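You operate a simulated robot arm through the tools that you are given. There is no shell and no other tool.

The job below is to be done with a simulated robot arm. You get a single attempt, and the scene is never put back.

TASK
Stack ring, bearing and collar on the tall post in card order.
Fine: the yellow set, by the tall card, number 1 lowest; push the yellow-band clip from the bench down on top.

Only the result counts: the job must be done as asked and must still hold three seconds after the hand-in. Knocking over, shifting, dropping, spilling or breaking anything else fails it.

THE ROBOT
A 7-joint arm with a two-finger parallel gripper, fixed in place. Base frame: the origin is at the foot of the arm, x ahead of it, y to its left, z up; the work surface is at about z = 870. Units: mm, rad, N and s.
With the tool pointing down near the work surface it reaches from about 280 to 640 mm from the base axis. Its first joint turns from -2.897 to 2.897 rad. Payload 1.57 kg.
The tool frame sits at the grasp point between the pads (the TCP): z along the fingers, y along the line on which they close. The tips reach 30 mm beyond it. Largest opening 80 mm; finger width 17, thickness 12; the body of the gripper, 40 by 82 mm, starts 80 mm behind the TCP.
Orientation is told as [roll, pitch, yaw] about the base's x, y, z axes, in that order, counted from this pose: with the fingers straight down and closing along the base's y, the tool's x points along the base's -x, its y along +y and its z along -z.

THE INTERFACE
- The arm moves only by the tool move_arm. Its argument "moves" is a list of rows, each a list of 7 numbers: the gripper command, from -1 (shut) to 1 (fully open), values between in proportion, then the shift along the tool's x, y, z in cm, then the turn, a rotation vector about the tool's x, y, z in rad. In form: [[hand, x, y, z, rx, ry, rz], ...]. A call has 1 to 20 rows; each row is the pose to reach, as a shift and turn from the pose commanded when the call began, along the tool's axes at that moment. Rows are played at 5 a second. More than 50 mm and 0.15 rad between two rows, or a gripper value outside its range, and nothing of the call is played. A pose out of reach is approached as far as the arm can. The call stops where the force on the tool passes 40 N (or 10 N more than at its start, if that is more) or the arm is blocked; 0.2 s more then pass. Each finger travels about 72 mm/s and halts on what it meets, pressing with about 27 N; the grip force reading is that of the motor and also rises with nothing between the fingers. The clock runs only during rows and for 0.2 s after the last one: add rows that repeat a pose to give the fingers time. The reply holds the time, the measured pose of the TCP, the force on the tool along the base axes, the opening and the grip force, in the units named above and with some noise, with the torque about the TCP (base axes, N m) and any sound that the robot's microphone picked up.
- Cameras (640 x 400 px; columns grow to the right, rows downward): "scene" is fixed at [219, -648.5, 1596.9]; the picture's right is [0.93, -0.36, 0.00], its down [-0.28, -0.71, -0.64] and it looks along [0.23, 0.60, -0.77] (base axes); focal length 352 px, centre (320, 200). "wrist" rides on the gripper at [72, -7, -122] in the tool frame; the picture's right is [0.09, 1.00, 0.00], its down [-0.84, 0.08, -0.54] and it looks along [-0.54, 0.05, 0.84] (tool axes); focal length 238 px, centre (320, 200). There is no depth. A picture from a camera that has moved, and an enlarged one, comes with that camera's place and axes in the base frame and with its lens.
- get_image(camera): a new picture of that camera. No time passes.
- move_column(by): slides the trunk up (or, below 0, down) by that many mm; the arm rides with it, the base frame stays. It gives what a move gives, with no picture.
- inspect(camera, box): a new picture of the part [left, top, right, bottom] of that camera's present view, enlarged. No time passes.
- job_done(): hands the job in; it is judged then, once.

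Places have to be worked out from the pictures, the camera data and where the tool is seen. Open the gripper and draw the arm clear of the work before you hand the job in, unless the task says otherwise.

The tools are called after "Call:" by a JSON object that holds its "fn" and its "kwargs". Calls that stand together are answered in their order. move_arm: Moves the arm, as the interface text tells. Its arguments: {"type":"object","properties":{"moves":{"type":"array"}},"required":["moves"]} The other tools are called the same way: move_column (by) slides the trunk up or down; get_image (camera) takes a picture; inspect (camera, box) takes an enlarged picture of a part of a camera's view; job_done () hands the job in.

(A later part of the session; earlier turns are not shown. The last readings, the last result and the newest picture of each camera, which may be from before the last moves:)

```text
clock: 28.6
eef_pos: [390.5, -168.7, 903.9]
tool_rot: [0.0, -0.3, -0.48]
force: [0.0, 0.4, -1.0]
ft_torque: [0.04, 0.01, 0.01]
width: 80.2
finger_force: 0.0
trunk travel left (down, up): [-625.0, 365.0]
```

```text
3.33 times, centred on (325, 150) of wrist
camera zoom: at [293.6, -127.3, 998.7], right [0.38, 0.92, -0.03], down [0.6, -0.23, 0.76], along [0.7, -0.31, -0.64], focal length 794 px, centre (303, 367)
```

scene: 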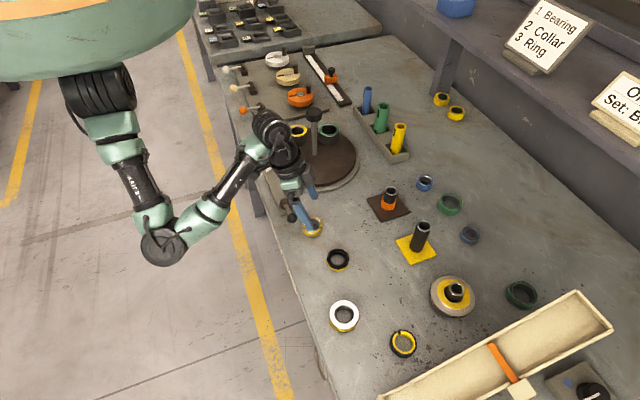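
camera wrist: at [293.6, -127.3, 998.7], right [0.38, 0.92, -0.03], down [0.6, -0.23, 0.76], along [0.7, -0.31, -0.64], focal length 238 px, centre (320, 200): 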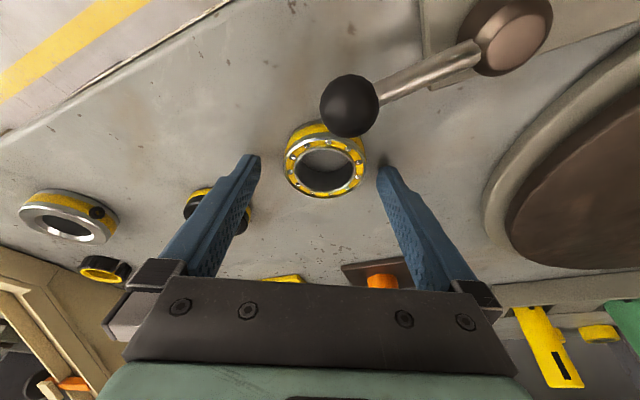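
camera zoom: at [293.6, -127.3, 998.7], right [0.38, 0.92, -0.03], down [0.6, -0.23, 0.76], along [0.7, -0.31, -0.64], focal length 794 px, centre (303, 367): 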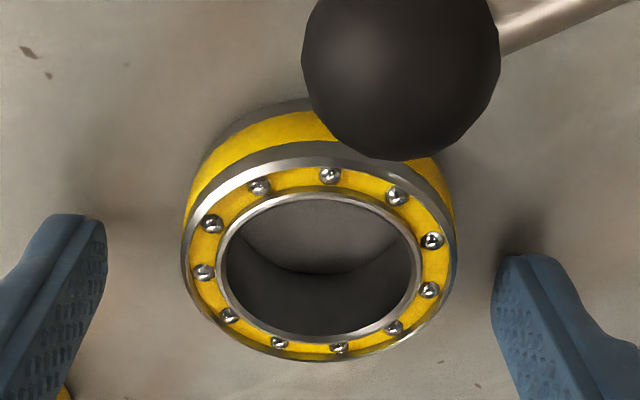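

The bearing is about 4 mm toward the arm and 2 mm along the closing line from centre. I'll shift that much and close on it.

Call:
{"fn": "move_arm", "kwargs": {"moves": [[1, 0.4, 0.18, -0.12, 0, 0, 0], [1, 0.4, 0.18, -0.12, 0, 0, 0], [-1, 0.4, 0.18, -0.12, 0, 0, 0], [-1, 0.4, 0.18, -0.12, 0, 0, 0], [-1, 0.4, 0.18, -0.12, 0, 0, 0], [-1, 0.4, 0.18, -0.12, 0, 0, 0]]}}

Call:
{"fn": "inspect", "kwargs": {"camera": "wrist", "box": [240, 90, 410, 210]}}

```text
clock: 30.0
eef_pos: [386.7, -164.7, 904.0]
tool_rot: [0.0, -0.298, -0.48]
force: [0.5, -0.6, 0.4]
ft_torque: [-0.06, 0.02, -0.03]
width: 51.2
finger_force: 26.9
trunk travel left (down, up): [-625.0, 365.0]
```

```text
3.33 times, centred on (325, 150) of wrist
camera zoom: at [290.2, -123.3, 999.1], right [0.38, 0.92, -0.03], down [0.6, -0.23, 0.76], along [0.7, -0.31, -0.64], focal length 794 px, centre (303, 367)
```

zoom: 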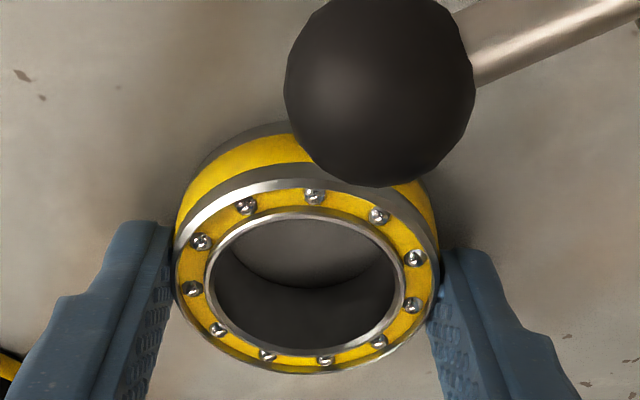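

The bearing is gripped at 51.2 mm. I'll lift it straight up and check that it holds level.

Call:
{"fn": "move_arm", "kwargs": {"moves": [[-1, -0.3, 0, -0.96, 0, 0, 0], [-1, -1.2, 0, -3.8, 0, 0, 0], [-1, -2.4, 0, -7.6, 0, 0, 0], [-1, -3.55, 0, -11.46, 0, 0, 0], [-1, -3.55, 0, -11.46, 0, 0, 0]]}}

Call:
{"fn": "inspect", "kwargs": {"camera": "wrist", "box": [240, 90, 410, 210]}}

Call:
{"fn": "get_image", "kwargs": {"camera": "scene"}}

```text
clock: 31.2
eef_pos: [390.6, -164.4, 1023.8]
tool_rot: [0.0, -0.3, -0.48]
force: [-0.2, -0.5, -0.8]
ft_torque: [-0.01, 0.0, -0.01]
width: 0.0
finger_force: 21.6
trunk travel left (down, up): [-625.0, 365.0]
```

```text
3.33 times, centred on (325, 150) of wrist
camera zoom: at [294.1, -124.0, 1117.8], right [0.38, 0.92, -0.03], down [0.6, -0.23, 0.76], along [0.7, -0.31, -0.64], focal length 794 px, centre (303, 367)
```

zoom: 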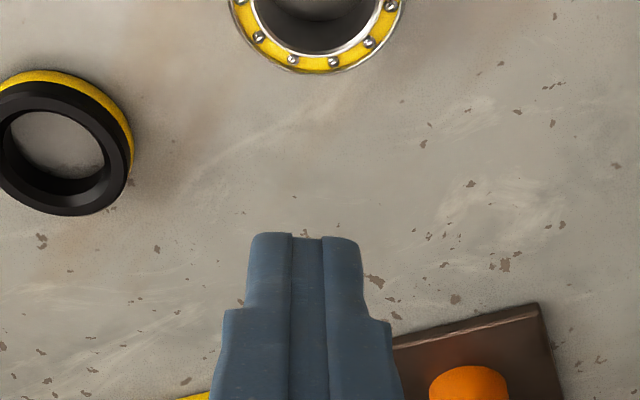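

```text
taken
```

scene: 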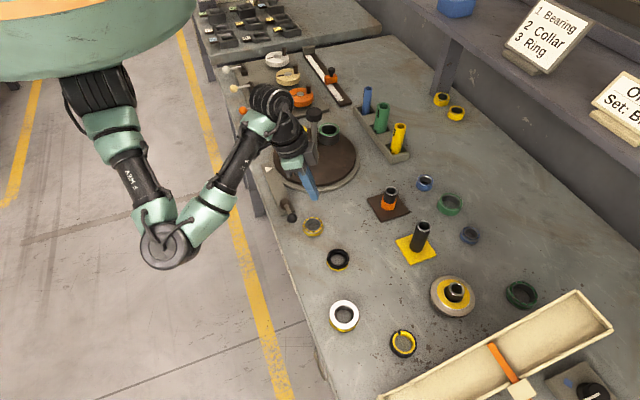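

The bearing slipped out: with the tilt, its axis lay near the edge of the pads. It is still upright in place, so I'll reopen and re-measure so that the pad centres meet it this time.

Call:
{"fn": "move_arm", "kwargs": {"moves": [[1, 3, 0, 1, 0, 0, 0], [1, 3, 0, 1, 0, 0, 0], [1, 3, 0, 1, 0, 0, 0], [1, 3, 0, 1, 0, 0, 0]]}}

Call:
{"fn": "get_image", "kwargs": {"camera": "wrist"}}

Call:
{"fn": "inspect", "kwargs": {"camera": "scene", "box": [260, 180, 360, 260]}}

```text
clock: 32.2
eef_pos: [364.4, -153.3, 1004.5]
tool_rot: [0.001, -0.3, -0.481]
force: [-0.2, -0.9, 0.1]
ft_torque: [0.03, 0.0, -0.02]
width: 80.0
finger_force: 0.1
trunk travel left (down, up): [-625.0, 365.0]
```

```text
taken
camera wrist: at [268.3, -111.9, 1100.3], right [0.38, 0.92, -0.03], down [0.6, -0.23, 0.76], along [0.7, -0.31, -0.64], focal length 238 px, centre (320, 200)
```

wrist: 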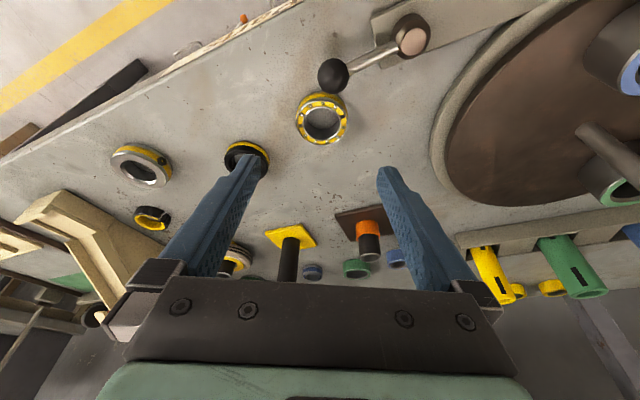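

```text
5.00 times, centred on (310, 220) of scene
camera zoom: at [219.0, -648.5, 1596.9], right [0.93, -0.36, 0.0], down [-0.28, -0.71, -0.64], along [0.23, 0.6, -0.77], focal length 1759 px, centre (370, 100)
```

zoom: 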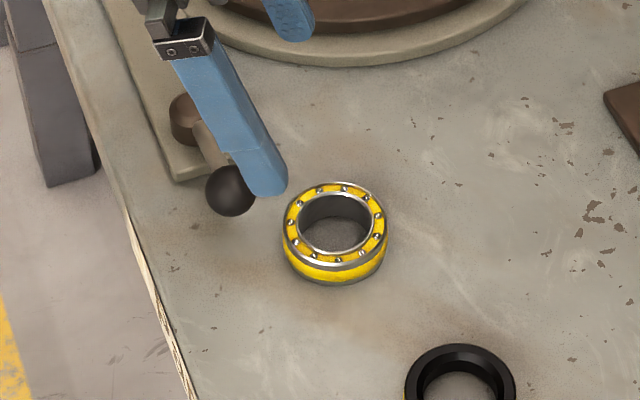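

The bearing is still sitting flat. I'll zoom to get its present position.

Call:
{"fn": "inspect", "kwargs": {"camera": "wrist", "box": [270, 70, 370, 160]}}

```text
4.44 times, centred on (320, 115) of wrist
camera zoom: at [268.3, -111.9, 1100.3], right [0.38, 0.92, -0.03], down [0.6, -0.23, 0.76], along [0.7, -0.31, -0.64], focal length 1059 px, centre (320, 578)
```

zoom: 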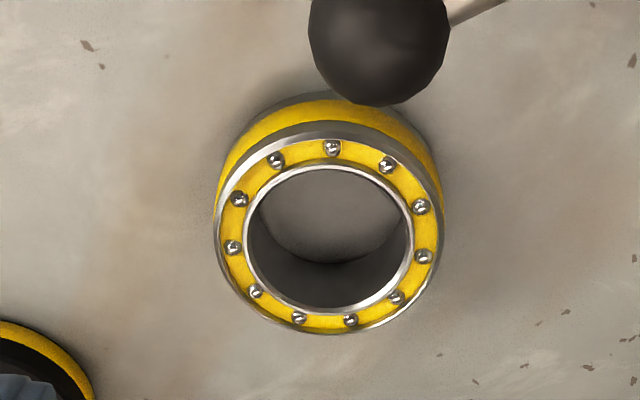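

The bearing is at about (388.5, -166). I'll come down with the TCP set about 7 mm toward the arm so the pad centres meet the bearing's mid-height, stopping a little high to check.

Call:
{"fn": "move_arm", "kwargs": {"moves": [[1, 0.3, 0.02, 3.2, 0, 0, 0], [1, 0.6, 0.04, 6.3, 0, 0, 0], [1, 0.87, 0.06, 9.4, 0, 0, 0], [1, 0.87, 0.06, 9.4, 0, 0, 0]]}}

Call:
{"fn": "inspect", "kwargs": {"camera": "wrist", "box": [240, 90, 400, 210]}}

```text
clock: 33.2
eef_pos: [378.3, -160.9, 913.9]
tool_rot: [-0.001, -0.297, -0.48]
force: [1.2, 0.5, 0.7]
ft_torque: [-0.01, 0.01, 0.0]
width: 80.1
finger_force: 0.0
trunk travel left (down, up): [-625.0, 365.0]
```

```text
3.33 times, centred on (320, 150) of wrist
camera zoom: at [283.5, -119.2, 1009.0], right [0.38, 0.92, -0.03], down [0.6, -0.23, 0.76], along [0.7, -0.31, -0.64], focal length 794 px, centre (320, 367)
```

zoom: 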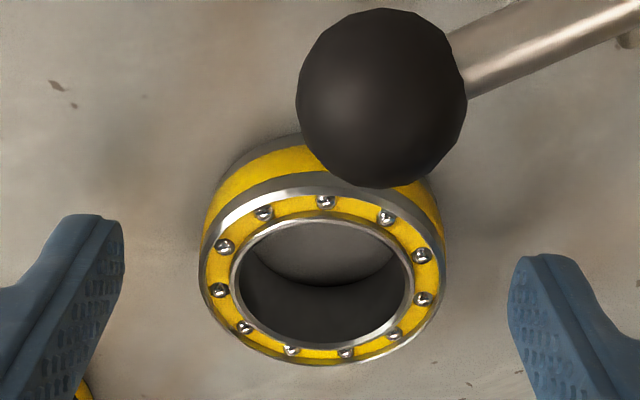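

The fingers straddle the bearing with small offsets. I'll make the last 10 mm of descent with a slight correction, then close and hold.

Call:
{"fn": "move_arm", "kwargs": {"moves": [[1, -0.07, 0.06, 1.04, 0, 0, 0], [1, -0.07, 0.06, 1.04, 0, 0, 0], [-1, -0.07, 0.06, 1.04, 0, 0, 0], [-1, -0.07, 0.06, 1.04, 0, 0, 0], [-1, -0.07, 0.06, 1.04, 0, 0, 0], [-1, -0.07, 0.06, 1.04, 0, 0, 0], [-1, -0.07, 0.06, 1.04, 0, 0, 0]]}}

Call:
{"fn": "inspect", "kwargs": {"camera": "wrist", "box": [240, 90, 400, 210]}}

```text
clock: 34.8
eef_pos: [385.2, -160.1, 904.6]
tool_rot: [0.001, -0.298, -0.481]
force: [0.6, -0.1, 0.6]
ft_torque: [0.0, 0.04, 0.04]
width: 51.2
finger_force: 27.6
trunk travel left (down, up): [-625.0, 365.0]
```

```text
3.33 times, centred on (320, 150) of wrist
camera zoom: at [287.3, -120.5, 998.9], right [0.38, 0.92, -0.03], down [0.6, -0.23, 0.76], along [0.7, -0.31, -0.64], focal length 794 px, centre (320, 367)
```

zoom: 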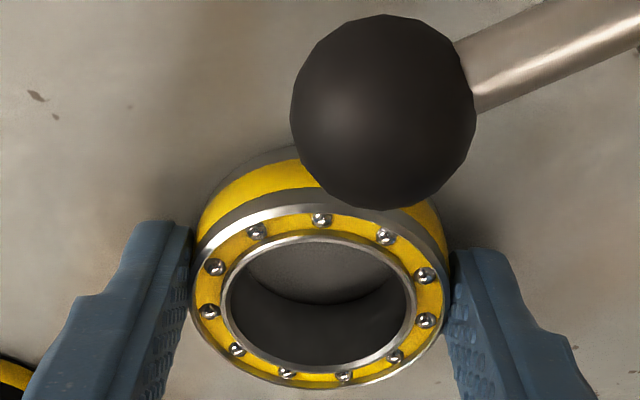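

It is gripped with the pads better centred. I'll lift slowly by about 40 mm and check the width.

Call:
{"fn": "move_arm", "kwargs": {"moves": [[-1, -0.09, 0, -0.29, 0, 0, 0], [-1, -0.3, 0, -0.96, 0, 0, 0], [-1, -0.6, 0, -1.9, 0, 0, 0], [-1, -0.9, 0, -2.9, 0, 0, 0], [-1, -1.2, 0, -3.82, 0, 0, 0], [-1, -1.2, 0, -3.82, 0, 0, 0]]}}

Call:
{"fn": "get_image", "kwargs": {"camera": "wrist"}}

Call:
{"fn": "inspect", "kwargs": {"camera": "scene", "box": [260, 150, 360, 250]}}

```text
clock: 36.2
eef_pos: [384.0, -162.9, 943.2]
tool_rot: [-0.001, -0.298, -0.48]
force: [0.3, -0.2, -1.2]
ft_torque: [0.02, 0.02, 0.03]
width: 51.0
finger_force: 26.9
trunk travel left (down, up): [-625.0, 365.0]
```

```text
taken
camera wrist: at [287.1, -121.0, 1038.7], right [0.38, 0.92, -0.03], down [0.6, -0.23, 0.76], along [0.7, -0.31, -0.64], focal length 238 px, centre (320, 200)
```

wrist: 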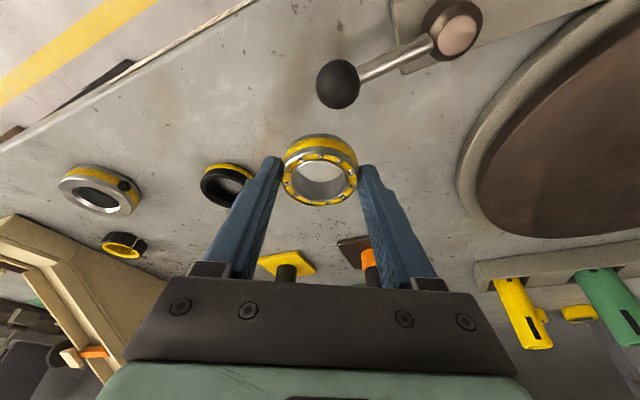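

```text
4.00 times, centred on (310, 200) of scene
camera zoom: at [219.0, -648.5, 1596.9], right [0.93, -0.36, 0.0], down [-0.28, -0.71, -0.64], along [0.23, 0.6, -0.77], focal length 1407 px, centre (360, 200)
```

zoom: 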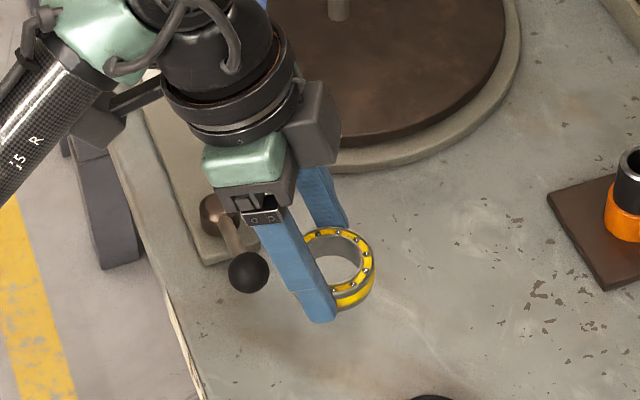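

It holds firmly. I'll carry it up and over to the post, stopping with the bearing bottom about 44 mm above the post top for a visual alignment.

Call:
{"fn": "move_arm", "kwargs": {"moves": [[-1, -0.74, 0, -2.4, 0, 0, 0], [-1, -1.48, 0, -4.78, 0, 0, 0], [-1, -5.75, -0.53, -4.28, 0, 0, 0], [-1, -10.0, -1.06, -3.78, 0, 0, 0], [-1, -14.27, -1.59, -3.28, 0, 0, 0], [-1, -18.54, -2.11, -2.77, 0, 0, 0], [-1, -22.8, -2.64, -2.25, 0, 0, 0], [-1, -27.06, -3.17, -1.74, 0, 0, 0], [-1, -27.06, -3.17, -1.74, 0, 0, 0]]}}

Call:
{"fn": "get_image", "kwargs": {"camera": "wrist"}}

Call:
{"fn": "get_image", "kwargs": {"camera": "scene"}}

```text
clock: 38.2
eef_pos: [597.9, -312.6, 1036.6]
tool_rot: [0.0, -0.3, -0.477]
force: [1.1, 0.4, -0.6]
ft_torque: [-0.02, 0.02, -0.03]
width: 51.2
finger_force: 27.0
trunk travel left (down, up): [-625.0, 365.0]
```

```text
taken
camera wrist: at [501.0, -270.9, 1131.8], right [0.38, 0.92, -0.03], down [0.6, -0.23, 0.76], along [0.7, -0.31, -0.64], focal length 238 px, centre (320, 200)
```

wrist: 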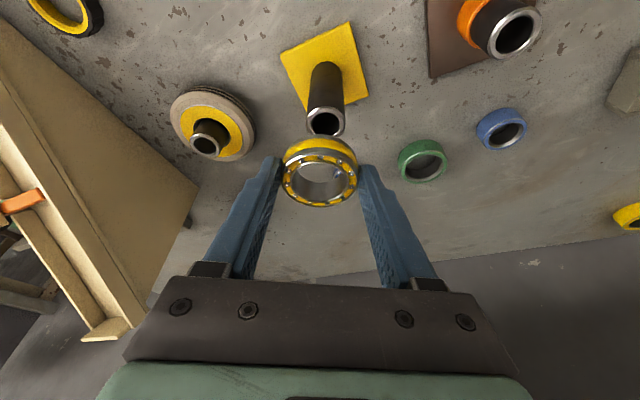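

```text
taken
```

scene: 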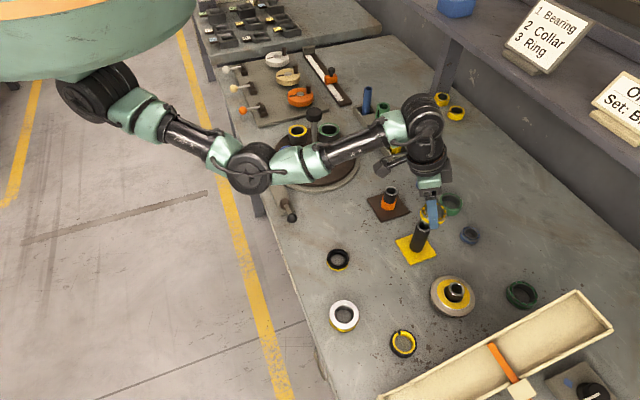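

Now I'll zoom in on the bearing in the hand and the post top together.

Call:
{"fn": "inspect", "kwargs": {"camera": "wrist", "box": [270, 90, 370, 215]}}

Call:
{"fn": "inspect", "kwargs": {"camera": "wrist", "box": [290, 90, 360, 140]}}

Call:
{"fn": "inspect", "kwargs": {"camera": "wrist", "box": [280, 135, 360, 210]}}

Call:
{"fn": "inspect", "kwargs": {"camera": "scene", "box": [395, 190, 465, 260]}}

```text
3.20 times, centred on (320, 152) of wrist
camera zoom: at [501.0, -270.9, 1131.8], right [0.38, 0.92, -0.03], down [0.6, -0.23, 0.76], along [0.7, -0.31, -0.64], focal length 763 px, centre (320, 352)
```

zoom: 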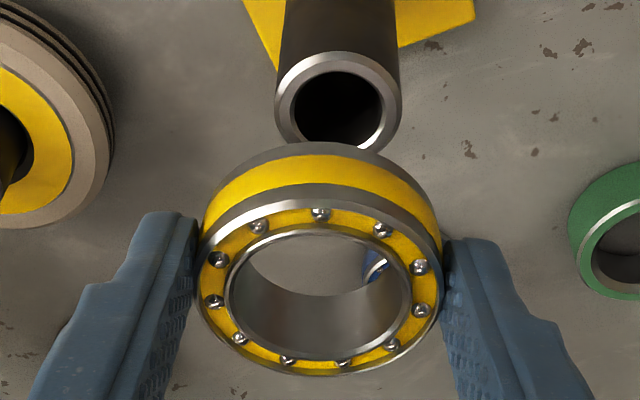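

```text
8.00 times, centred on (325, 115) of wrist
camera zoom: at [501.0, -270.9, 1131.8], right [0.38, 0.92, -0.03], down [0.6, -0.23, 0.76], along [0.7, -0.31, -0.64], focal length 1907 px, centre (280, 880)
```

zoom: 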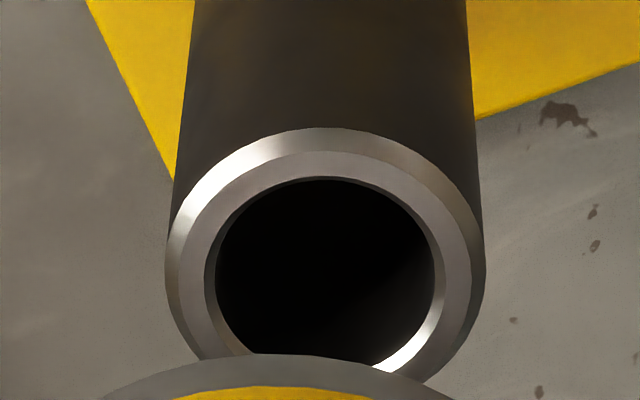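

```text
5.33 times, centred on (320, 172) of wrist
camera zoom: at [501.0, -270.9, 1131.8], right [0.38, 0.92, -0.03], down [0.6, -0.23, 0.76], along [0.7, -0.31, -0.64], focal length 1271 px, centre (320, 347)
```

zoom: 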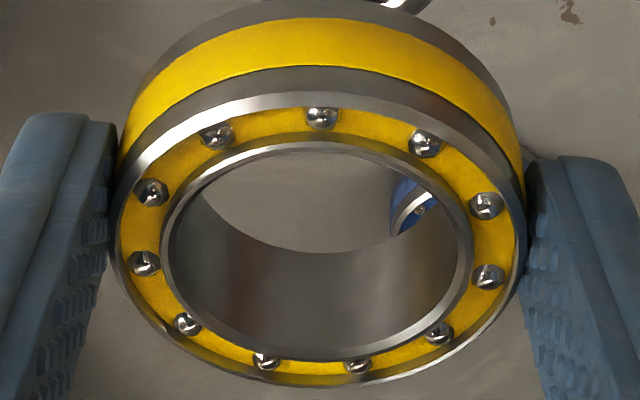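

```text
5.71 times, centred on (430, 225) of scene
camera zoom: at [219.0, -648.5, 1596.9], right [0.93, -0.36, 0.0], down [-0.28, -0.71, -0.64], along [0.23, 0.6, -0.77], focal length 2010 px, centre (-309, 57)
```

zoom: 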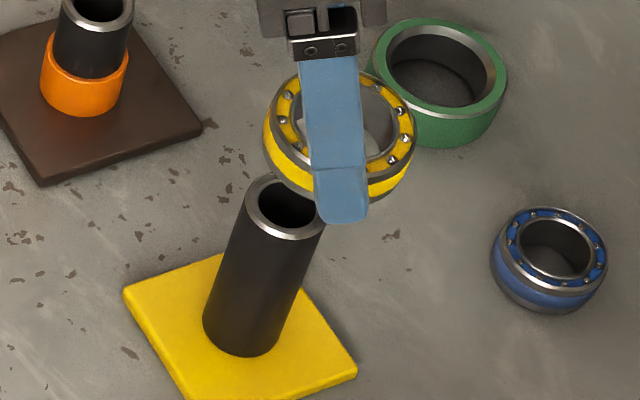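

Working with exact circle projection, the post is about 6 mm inward and 2.4 mm along the closing line from the bearing's axis, with a 40 mm gap. I'll correct that and lower about 33 mm, so the bearing sits just over the post top.

Call:
{"fn": "move_arm", "kwargs": {"moves": [[-1, 0.56, 0.245, -0.17, 0, 0, 0], [-1, 1.05, 0.245, 1.4, 0, 0, 0], [-1, 1.54, 0.245, 2.98, 0, 0, 0], [-1, 1.54, 0.245, 2.98, 0, 0, 0]]}}

Call:
{"fn": "inspect", "kwargs": {"camera": "wrist", "box": [270, 110, 370, 215]}}

Call:
{"fn": "inspect", "kwargs": {"camera": "scene", "box": [395, 190, 465, 260]}}

```text
clock: 39.2
eef_pos: [590.8, -303.1, 1005.6]
tool_rot: [-0.001, -0.299, -0.48]
force: [-0.5, 0.0, -1.0]
ft_torque: [0.02, 0.01, 0.0]
width: 51.1
finger_force: 26.9
trunk travel left (down, up): [-625.0, 365.0]
```

```text
3.81 times, centred on (320, 162) of wrist
camera zoom: at [494.7, -262.4, 1099.4], right [0.38, 0.92, -0.03], down [0.6, -0.23, 0.76], along [0.7, -0.31, -0.64], focal length 908 px, centre (320, 343)
```

zoom: 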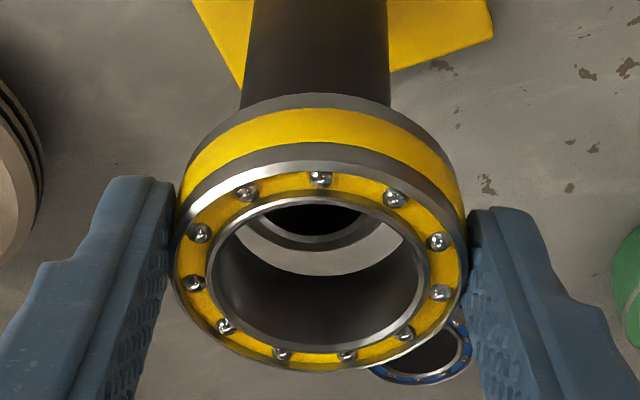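

```text
5.71 times, centred on (430, 225) of scene
camera zoom: at [219.0, -648.5, 1596.9], right [0.93, -0.36, 0.0], down [-0.28, -0.71, -0.64], along [0.23, 0.6, -0.77], focal length 2010 px, centre (-309, 57)
```

zoom: 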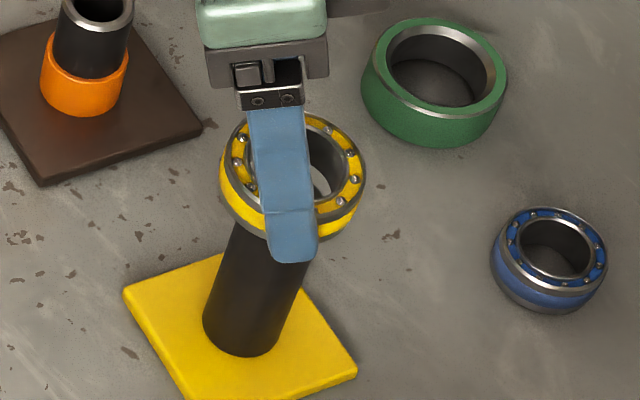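

The actual move differs by a few mm from the command, so I'll hold still for a second to let the arm settle before I measure again.

Call:
{"fn": "move_arm", "kwargs": {"moves": [[-1, 0, 0, 0, 0, 0, 0], [-1, 0, 0, 0, 0, 0, 0], [-1, 0, 0, 0, 0, 0, 0], [-1, 0, 0, 0, 0, 0, 0], [-1, 0, 0, 0, 0, 0, 0]]}}

Call:
{"fn": "inspect", "kwargs": {"camera": "wrist", "box": [280, 125, 360, 205]}}

```text
clock: 40.4
eef_pos: [591.1, -302.9, 1003.9]
tool_rot: [0.0, -0.297, -0.48]
force: [0.0, 1.5, -2.7]
ft_torque: [0.0, -0.03, -0.01]
width: 51.3
finger_force: 27.0
trunk travel left (down, up): [-625.0, 365.0]
```

```text
5.00 times, centred on (320, 165) of wrist
camera zoom: at [494.7, -262.5, 1099.5], right [0.38, 0.92, -0.03], down [0.6, -0.23, 0.76], along [0.7, -0.31, -0.64], focal length 1192 px, centre (320, 375)
```

zoom: 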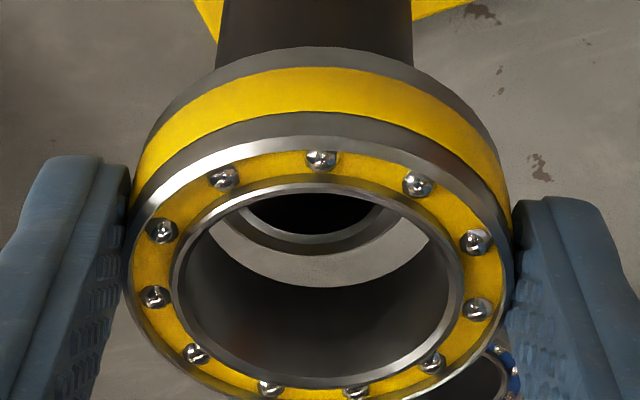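

The arm is steady now. The post is 3.4 mm outward and 1.4 mm toward -y of the bearing axis, so I'll apply that and check again.

Call:
{"fn": "move_arm", "kwargs": {"moves": [[-1, -0.32, -0.135, 0.1, 0, 0, 0], [-1, -0.32, -0.135, 0.1, 0, 0, 0], [-1, -0.32, -0.135, 0.1, 0, 0, 0], [-1, -0.32, -0.135, 0.1, 0, 0, 0]]}}

Call:
{"fn": "inspect", "kwargs": {"camera": "wrist", "box": [280, 125, 360, 205]}}

Call:
{"fn": "inspect", "kwargs": {"camera": "scene", "box": [395, 190, 465, 260]}}

```text
clock: 41.4
eef_pos: [593.4, -305.0, 1004.7]
tool_rot: [0.0, -0.299, -0.48]
force: [-0.2, -0.5, -1.6]
ft_torque: [0.02, -0.01, -0.01]
width: 51.3
finger_force: 27.1
trunk travel left (down, up): [-625.0, 365.0]
```

```text
5.00 times, centred on (320, 165) of wrist
camera zoom: at [497.0, -264.8, 1099.6], right [0.38, 0.92, -0.03], down [0.6, -0.23, 0.76], along [0.7, -0.31, -0.64], focal length 1192 px, centre (320, 375)
```

zoom: 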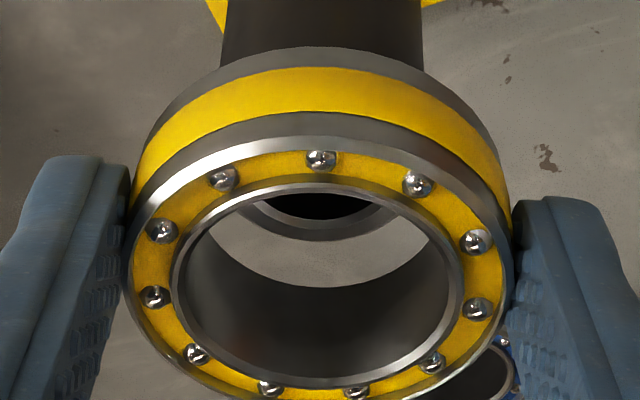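

```text
5.71 times, centred on (430, 225) of scene
camera zoom: at [219.0, -648.5, 1596.9], right [0.93, -0.36, 0.0], down [-0.28, -0.71, -0.64], along [0.23, 0.6, -0.77], focal length 2010 px, centre (-309, 57)
```

zoom: 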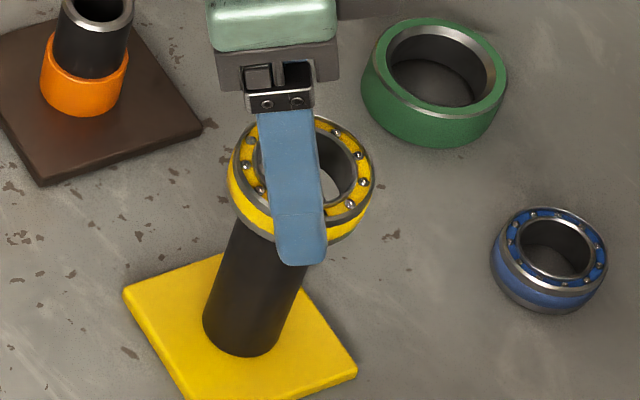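

The bearing axis is now within about 1 mm of the post, and the bore (about 36 mm) leaves roughly 2 mm of play each side. I'll lower 12 mm slowly and watch the force.

Call:
{"fn": "move_arm", "kwargs": {"moves": [[-1, 0.08, 0, 0.3, 0, 0, 0], [-1, 0.15, 0, 0.58, 0, 0, 0], [-1, 0.23, 0, 0.87, 0, 0, 0], [-1, 0.3, 0, 1.16, 0, 0, 0], [-1, 0.3, 0, 1.16, 0, 0, 0], [-1, 0.3, 0, 1.16, 0, 0, 0]]}}

Call:
{"fn": "inspect", "kwargs": {"camera": "wrist", "box": [280, 125, 360, 205]}}

Call:
{"fn": "inspect", "kwargs": {"camera": "scene", "box": [395, 190, 465, 260]}}

```text
clock: 42.8
eef_pos: [593.2, -306.2, 991.2]
tool_rot: [-0.001, -0.299, -0.481]
force: [-0.1, 0.3, -1.4]
ft_torque: [0.01, 0.02, -0.03]
width: 51.3
finger_force: 27.0
trunk travel left (down, up): [-625.0, 365.0]
```

```text
5.00 times, centred on (320, 165) of wrist
camera zoom: at [497.0, -265.0, 1087.2], right [0.38, 0.92, -0.03], down [0.6, -0.23, 0.76], along [0.7, -0.31, -0.64], focal length 1192 px, centre (320, 375)
```

zoom: 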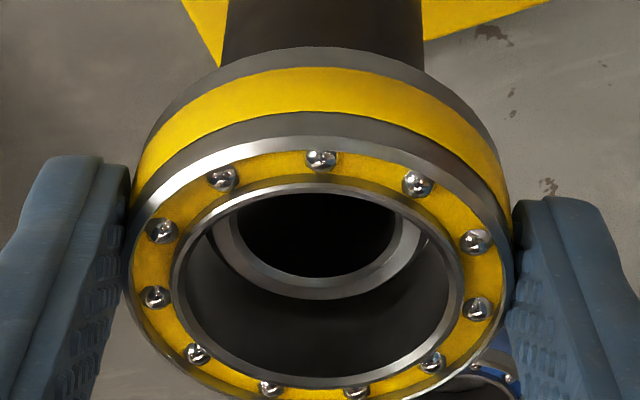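

```text
5.71 times, centred on (430, 225) of scene
camera zoom: at [219.0, -648.5, 1596.9], right [0.93, -0.36, 0.0], down [-0.28, -0.71, -0.64], along [0.23, 0.6, -0.77], focal length 2010 px, centre (-309, 57)
```

zoom: 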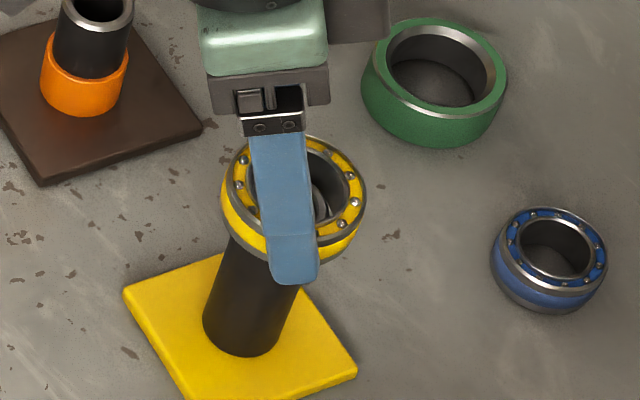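

There's no contact force and the post top is entering the bore centrally. I'll lower another 12 mm.

Call:
{"fn": "move_arm", "kwargs": {"moves": [[-1, 0.09, 0, 0.29, 0, 0, 0], [-1, 0.18, 0, 0.58, 0, 0, 0], [-1, 0.27, 0, 0.87, 0, 0, 0], [-1, 0.355, 0, 1.15, 0, 0, 0], [-1, 0.355, 0, 1.15, 0, 0, 0]]}}

Call:
{"fn": "inspect", "kwargs": {"camera": "wrist", "box": [280, 125, 360, 205]}}

```text
clock: 44.0
eef_pos: [592.3, -305.7, 981.9]
tool_rot: [0.0, -0.299, -0.481]
force: [0.4, -0.4, -1.1]
ft_torque: [0.03, 0.02, 0.01]
width: 51.1
finger_force: 27.0
trunk travel left (down, up): [-625.0, 365.0]
```

```text
5.00 times, centred on (320, 165) of wrist
camera zoom: at [496.5, -264.7, 1077.1], right [0.38, 0.92, -0.03], down [0.6, -0.23, 0.76], along [0.7, -0.31, -0.64], focal length 1192 px, centre (320, 375)
```

zoom: 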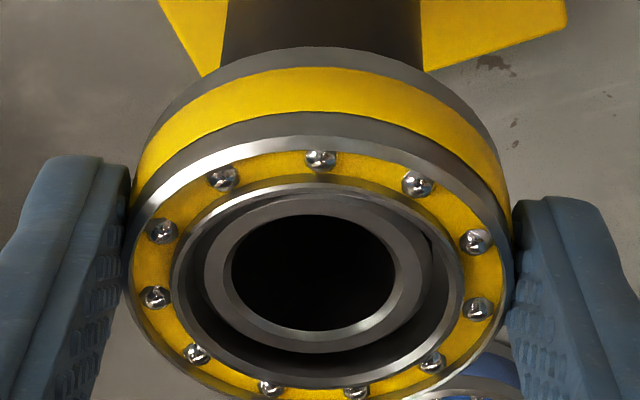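

The post is threading the bore with clearance all around. I'll continue down 24 mm with a tiny outward trim.

Call:
{"fn": "move_arm", "kwargs": {"moves": [[-1, 0.1, -0.04, 0.4, 0, 0, 0], [-1, 0.19, -0.04, 0.8, 0, 0, 0], [-1, 0.29, -0.04, 1.2, 0, 0, 0], [-1, 0.38, -0.04, 1.56, 0, 0, 0], [-1, 0.48, -0.04, 1.95, 0, 0, 0], [-1, 0.57, -0.04, 2.34, 0, 0, 0], [-1, 0.57, -0.04, 2.34, 0, 0, 0]]}}

Call:
{"fn": "inspect", "kwargs": {"camera": "wrist", "box": [270, 115, 370, 215]}}

```text
clock: 45.6
eef_pos: [593.4, -307.7, 957.6]
tool_rot: [0.0, -0.298, -0.479]
force: [-6.8, 0.5, 1.1]
ft_torque: [0.03, 0.24, 0.0]
width: 50.7
finger_force: 26.9
trunk travel left (down, up): [-625.0, 365.0]
```

```text
4.00 times, centred on (320, 165) of wrist
camera zoom: at [496.9, -266.0, 1052.9], right [0.38, 0.92, -0.03], down [0.6, -0.23, 0.76], along [0.7, -0.31, -0.64], focal length 953 px, centre (320, 340)
```

zoom: 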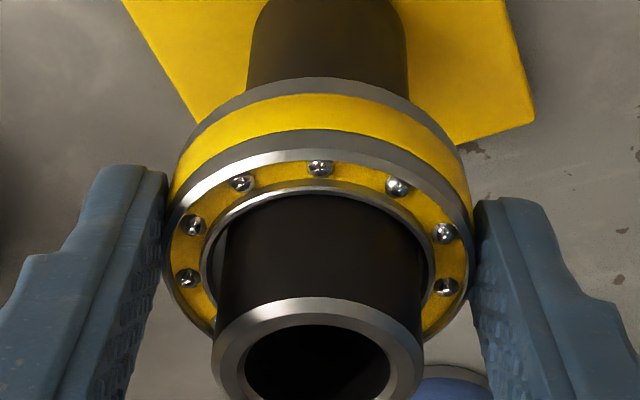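

There's a light side load of -6.8 N in x: the post touches the near side of the bore. I'll trim inward about 1.2 mm and keep descending.

Call:
{"fn": "move_arm", "kwargs": {"moves": [[-1, 0.12, 0.04, -0.04, 0, 0, 0], [-1, 0.12, 0.04, -0.04, 0, 0, 0], [-1, 0.21, 0.04, 0.25, 0, 0, 0], [-1, 0.3, 0.04, 0.53, 0, 0, 0], [-1, 0.39, 0.04, 0.82, 0, 0, 0], [-1, 0.48, 0.04, 1.1, 0, 0, 0], [-1, 0.48, 0.04, 1.1, 0, 0, 0]]}}

Call:
{"fn": "inspect", "kwargs": {"camera": "wrist", "box": [270, 115, 370, 215]}}

```text
clock: 47.2
eef_pos: [593.0, -304.3, 946.0]
tool_rot: [0.001, -0.299, -0.48]
force: [-0.1, 0.7, -1.6]
ft_torque: [0.04, 0.03, -0.03]
width: 50.9
finger_force: 27.3
trunk travel left (down, up): [-625.0, 365.0]
```

```text
4.00 times, centred on (320, 165) of wrist
camera zoom: at [496.8, -263.9, 1040.6], right [0.38, 0.92, -0.03], down [0.6, -0.23, 0.76], along [0.7, -0.31, -0.64], focal length 953 px, centre (320, 340)
```

zoom: 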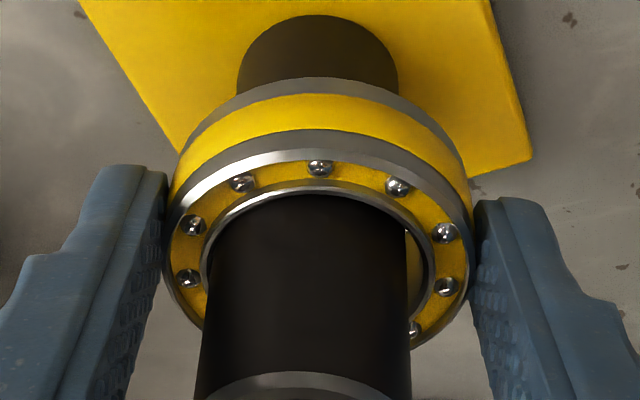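

The side load is gone and the post now sits slightly to one side of the bore. I'll trim y by -0.6 mm and lower another 20 mm.

Call:
{"fn": "move_arm", "kwargs": {"moves": [[-1, 0.0, -0.06, 0, 0, 0, 0], [-1, 0.12, -0.06, 0.38, 0, 0, 0], [-1, 0.24, -0.06, 0.76, 0, 0, 0], [-1, 0.35, -0.06, 1.15, 0, 0, 0], [-1, 0.47, -0.06, 1.53, 0, 0, 0], [-1, 0.59, -0.06, 1.91, 0, 0, 0], [-1, 0.59, -0.06, 1.91, 0, 0, 0]]}}

Call:
{"fn": "inspect", "kwargs": {"camera": "wrist", "box": [270, 115, 370, 215]}}

Call:
{"fn": "inspect", "kwargs": {"camera": "scene", "box": [390, 190, 460, 270]}}

```text
clock: 48.8
eef_pos: [592.6, -306.2, 925.1]
tool_rot: [0.0, -0.299, -0.48]
force: [0.9, 1.2, -1.3]
ft_torque: [0.0, 0.05, 0.03]
width: 50.8
finger_force: 27.0
trunk travel left (down, up): [-625.0, 365.0]
```

```text
4.00 times, centred on (320, 165) of wrist
camera zoom: at [496.5, -264.9, 1020.2], right [0.38, 0.92, -0.03], down [0.6, -0.23, 0.76], along [0.7, -0.31, -0.64], focal length 953 px, centre (320, 340)
```

zoom: 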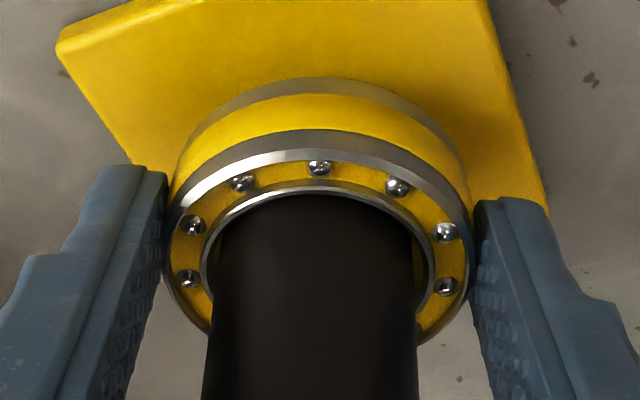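

```text
5.00 times, centred on (425, 230) of scene
camera zoom: at [219.0, -648.5, 1596.9], right [0.93, -0.36, 0.0], down [-0.28, -0.71, -0.64], along [0.23, 0.6, -0.77], focal length 1759 px, centre (-205, 50)
```

zoom: 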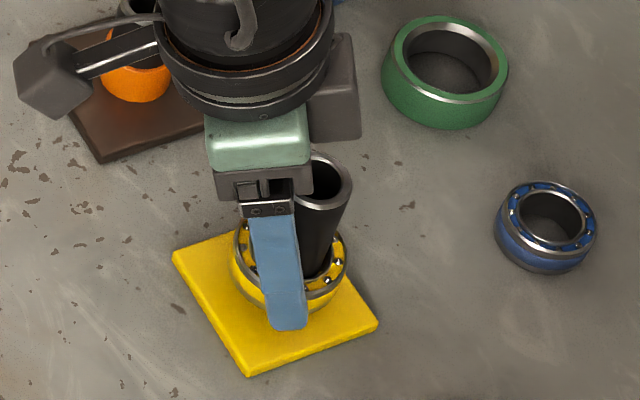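

It is well centred with no load. I'll lower the last 13 mm or so until it is close to the plate.

Call:
{"fn": "move_arm", "kwargs": {"moves": [[-1, 0.12, 0, 0.3, 0, 0, 0], [-1, 0.21, 0, 0.6, 0, 0, 0], [-1, 0.31, 0, 0.95, 0, 0, 0], [-1, 0.38, 0, 1.2, 0, 0, 0], [-1, 0.38, 0, 1.2, 0, 0, 0]]}}

Call:
{"fn": "inspect", "kwargs": {"camera": "wrist", "box": [270, 115, 370, 215]}}

Call:
{"fn": "inspect", "kwargs": {"camera": "scene", "box": [390, 200, 450, 280]}}

```text
clock: 50.0
eef_pos: [593.4, -304.6, 912.7]
tool_rot: [-0.001, -0.298, -0.48]
force: [-0.1, -0.3, -1.7]
ft_torque: [-0.03, 0.03, 0.02]
width: 51.1
finger_force: 27.2
trunk travel left (down, up): [-625.0, 365.0]
```

```text
4.00 times, centred on (320, 165) of wrist
camera zoom: at [497.2, -264.3, 1007.6], right [0.38, 0.92, -0.03], down [0.6, -0.23, 0.76], along [0.7, -0.31, -0.64], focal length 953 px, centre (320, 340)
```

zoom: 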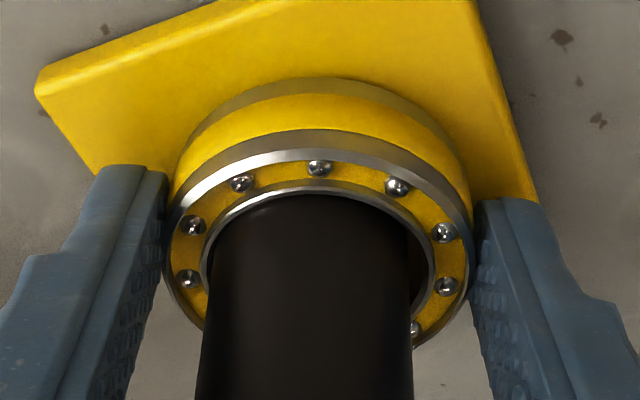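

```text
5.00 times, centred on (420, 240) of scene
camera zoom: at [219.0, -648.5, 1596.9], right [0.93, -0.36, 0.0], down [-0.28, -0.71, -0.64], along [0.23, 0.6, -0.77], focal length 1759 px, centre (-180, 0)
```

zoom: 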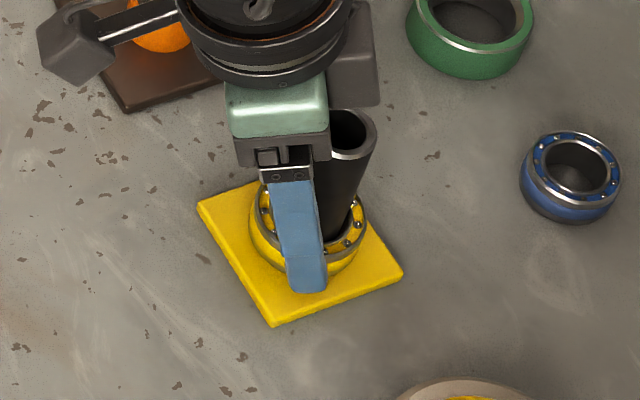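

The bearing is within a couple of mm of the plate. I'll open the fingers and retreat straight up past the post.

Call:
{"fn": "move_arm", "kwargs": {"moves": [[1, 0, 0, 0, 0, 0, 0], [1, 0, 0, 0, 0, 0, 0], [1, 0, 0, 0, 0, 0, 0], [1, -0.6, 0, -1.9, 0, 0, 0], [1, -1.5, 0, -4.8, 0, 0, 0], [1, -2.6, 0, -8.5, 0, 0, 0], [1, -3.7, 0, -12, 0, 0, 0], [1, -3.7, 0, -12, 0, 0, 0]]}}

Call:
{"fn": "get_image", "kwargs": {"camera": "wrist"}}

Call:
{"fn": "inspect", "kwargs": {"camera": "scene", "box": [390, 200, 450, 280]}}

```text
clock: 51.8
eef_pos: [594.1, -306.2, 1038.6]
tool_rot: [0.0, -0.297, -0.479]
force: [0.2, -0.6, 0.3]
ft_torque: [0.01, -0.02, -0.02]
width: 80.2
finger_force: 0.1
trunk travel left (down, up): [-625.0, 365.0]
```

```text
taken
camera wrist: at [497.7, -265.1, 1134.3], right [0.38, 0.92, -0.03], down [0.6, -0.23, 0.76], along [0.7, -0.31, -0.64], focal length 238 px, centre (320, 200)
```

wrist: 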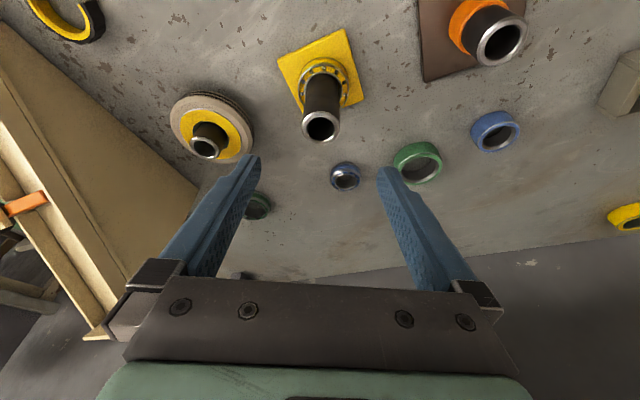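

```text
5.00 times, centred on (420, 240) of scene
camera zoom: at [219.0, -648.5, 1596.9], right [0.93, -0.36, 0.0], down [-0.28, -0.71, -0.64], along [0.23, 0.6, -0.77], focal length 1759 px, centre (-180, 0)
```

zoom: 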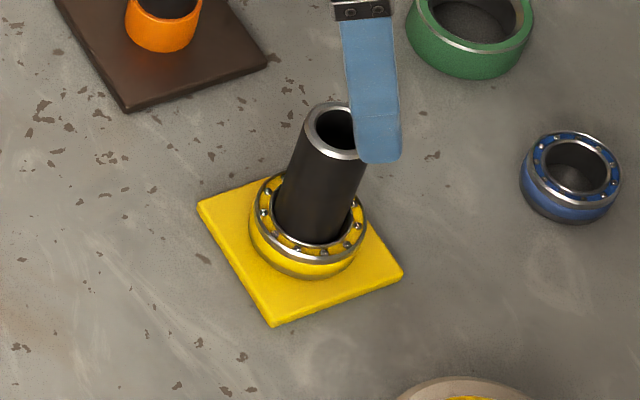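

The bearing is seated on the yellow plate. Next is the collar, so I'll travel to hover over it at about (369, -404).

Call:
{"fn": "move_arm", "kwargs": {"moves": [[1, 2.77, -3.17, -0.18, 0, 0, 0], [1, 5.53, -6.34, -0.35, 0, 0, 0], [1, 8.3, -9.5, -0.53, 0, 0, 0], [1, 11.07, -12.67, -0.7, 0, 0, 0], [1, 13.83, -15.84, -0.88, 0, 0, 0], [1, 16.6, -19.0, -1.05, 0, 0, 0], [1, 16.6, -19.0, -1.05, 0, 0, 0], [1, 16.6, -19.0, -1.05, 0, 0, 0]]}}

Call:
{"fn": "get_image", "kwargs": {"camera": "wrist"}}

Call:
{"fn": "get_image", "kwargs": {"camera": "scene"}}

```text
clock: 53.6
eef_pos: [363.4, -402.2, 1000.8]
tool_rot: [0.001, -0.298, -0.479]
force: [-0.5, -0.6, 0.6]
ft_torque: [-0.01, -0.01, 0.01]
width: 80.0
finger_force: 0.0
trunk travel left (down, up): [-625.0, 365.0]
```

```text
taken
camera wrist: at [266.0, -361.4, 1096.0], right [0.38, 0.92, -0.03], down [0.6, -0.23, 0.76], along [0.7, -0.31, -0.64], focal length 238 px, centre (320, 200)
```

wrist: 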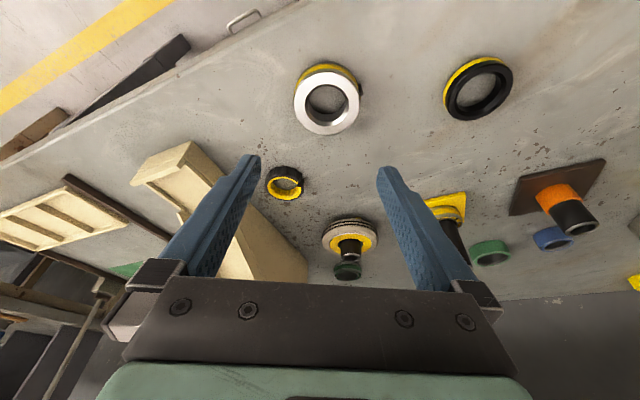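

```text
taken
```

scene: 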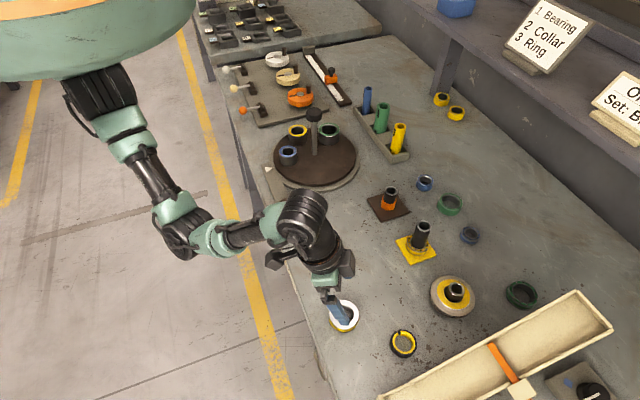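

Call:
{"fn": "inspect", "kwargs": {"camera": "wrist", "box": [280, 55, 380, 145]}}

```text
4.44 times, centred on (330, 100) of wrist
camera zoom: at [266.0, -361.4, 1096.0], right [0.38, 0.92, -0.03], down [0.6, -0.23, 0.76], along [0.7, -0.31, -0.64], focal length 1059 px, centre (276, 644)
```

zoom: 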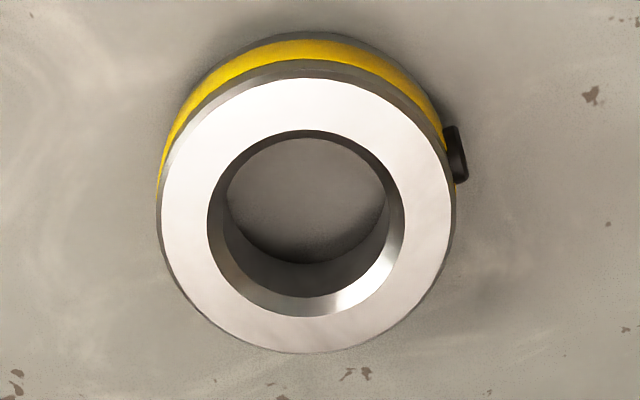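

The collar's set screw sticks out close to where one pad would land. I'll yaw the hand about 0.57 rad around the vertical so the pads clear it, and check again.

Call:
{"fn": "move_arm", "kwargs": {"moves": [[1, -0.05, 0.19, 0.02, 0.0421, 0, 0.1361], [1, -0.1, 0.38, 0.03, 0.0842, 0, 0.2722], [1, -0.15, 0.56, 0.05, 0.1263, 0, 0.4084], [1, -0.2, 0.75, 0.06, 0.1684, 0, 0.5445], [1, -0.2, 0.75, 0.06, 0.1684, 0, 0.5445], [1, -0.2, 0.75, 0.06, 0.1684, 0, 0.5445]]}}

Call:
{"fn": "get_image", "kwargs": {"camera": "wrist"}}

Call:
{"fn": "inspect", "kwargs": {"camera": "wrist", "box": [260, 55, 380, 155]}}

```text
clock: 55.0
eef_pos: [366.6, -394.5, 1000.6]
tool_rot: [0.001, -0.299, -1.051]
force: [-0.7, 0.2, -0.4]
ft_torque: [0.0, 0.0, -0.04]
width: 80.0
finger_force: 0.1
trunk travel left (down, up): [-625.0, 365.0]
```

```text
taken
camera wrist: at [308.8, -308.6, 1095.5], right [0.82, 0.57, -0.03], down [0.39, -0.52, 0.76], along [0.42, -0.64, -0.64], focal length 238 px, centre (320, 200)
```

wrist: 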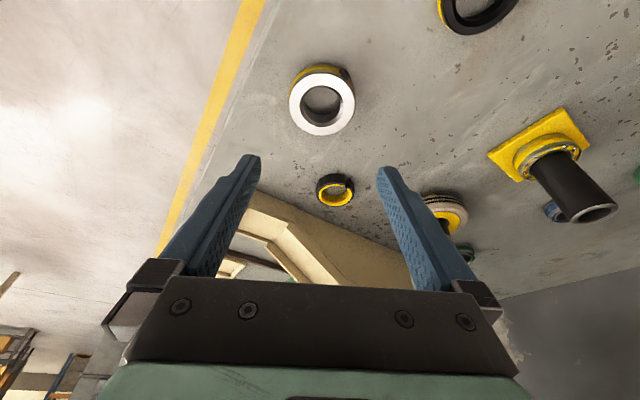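

```text
4.00 times, centred on (320, 105) of wrist
camera zoom: at [308.8, -308.6, 1095.5], right [0.82, 0.57, -0.03], down [0.39, -0.52, 0.76], along [0.42, -0.64, -0.64], focal length 953 px, centre (320, 580)
```

zoom: 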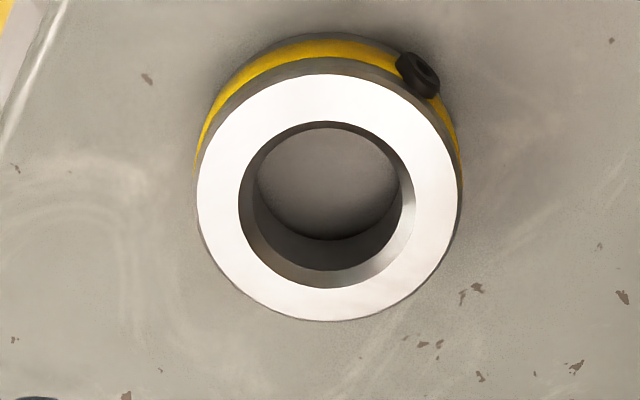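

The screw is now well clear of the closing line and the collar is nearly centred. I'll descend to about 10 mm above the grip height and check.

Call:
{"fn": "move_arm", "kwargs": {"moves": [[1, 0.6, -0.07, 2.0, 0, 0, 0], [1, 1.2, -0.07, 4.1, 0, 0, 0], [1, 1.8, -0.07, 6.2, 0, 0, 0], [1, 2.42, -0.07, 8.26, 0, 0, 0], [1, 2.42, -0.07, 8.26, 0, 0, 0], [1, 2.42, -0.07, 8.26, 0, 0, 0]]}}

Call:
{"fn": "inspect", "kwargs": {"camera": "wrist", "box": [240, 90, 400, 210]}}

```text
clock: 56.4
eef_pos: [365.5, -396.5, 914.2]
tool_rot: [0.001, -0.297, -1.049]
force: [0.4, 0.5, 0.1]
ft_torque: [0.0, 0.02, -0.01]
width: 79.8
finger_force: 0.0
trunk travel left (down, up): [-625.0, 365.0]
```

```text
3.33 times, centred on (320, 150) of wrist
camera zoom: at [307.7, -309.7, 1008.9], right [0.82, 0.57, -0.03], down [0.39, -0.52, 0.76], along [0.42, -0.64, -0.64], focal length 794 px, centre (320, 367)
```

zoom: 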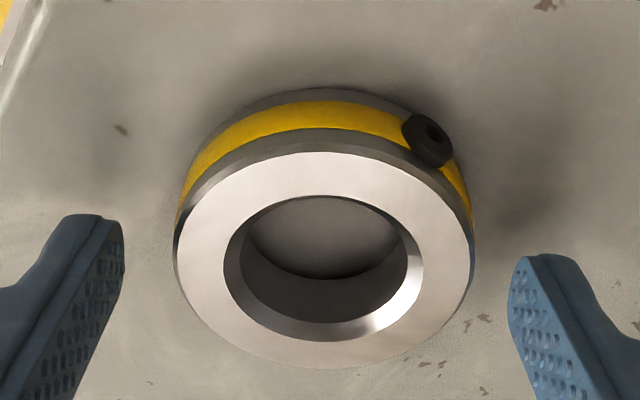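

The collar is centred between the fingers. I'll go down the last 10 mm and close.

Call:
{"fn": "move_arm", "kwargs": {"moves": [[1, 0.06, 0.03, 0.5, 0, 0, 0], [1, 0.11, 0.03, 0.97, 0, 0, 0], [1, 0.11, 0.03, 0.97, 0, 0, 0], [-1, 0.11, 0.03, 0.97, 0, 0, 0], [-1, 0.11, 0.03, 0.97, 0, 0, 0], [-1, 0.11, 0.03, 0.97, 0, 0, 0], [-1, 0.11, 0.03, 0.97, 0, 0, 0]]}}

Call:
{"fn": "move_arm", "kwargs": {"moves": [[-1, -0.09, 0, -0.29, 0, 0, 0], [-1, -0.3, 0, -0.96, 0, 0, 0], [-1, -0.6, 0, -1.9, 0, 0, 0], [-1, -0.9, 0, -2.9, 0, 0, 0], [-1, -1.2, 0, -3.82, 0, 0, 0], [-1, -1.2, 0, -3.82, 0, 0, 0]]}}

Call:
{"fn": "inspect", "kwargs": {"camera": "wrist", "box": [240, 90, 400, 210]}}

```text
clock: 58.0
eef_pos: [368.5, -397.1, 903.9]
tool_rot: [-0.001, -0.297, -1.05]
force: [-0.1, 0.8, 0.1]
ft_torque: [-0.09, -0.01, -0.02]
width: 60.8
finger_force: 27.2
trunk travel left (down, up): [-625.0, 365.0]
```

```text
clock: 59.4
eef_pos: [366.9, -398.4, 945.1]
tool_rot: [0.001, -0.296, -1.048]
force: [0.5, 1.1, -1.7]
ft_torque: [0.0, 0.03, -0.02]
width: 60.3
finger_force: 26.6
trunk travel left (down, up): [-625.0, 365.0]
```

```text
3.33 times, centred on (320, 150) of wrist
camera zoom: at [310.0, -311.5, 1039.0], right [0.82, 0.57, -0.03], down [0.39, -0.52, 0.76], along [0.42, -0.64, -0.64], focal length 794 px, centre (320, 367)
```

zoom: 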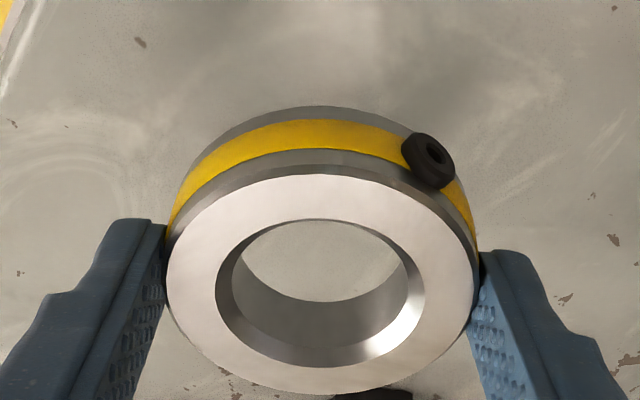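

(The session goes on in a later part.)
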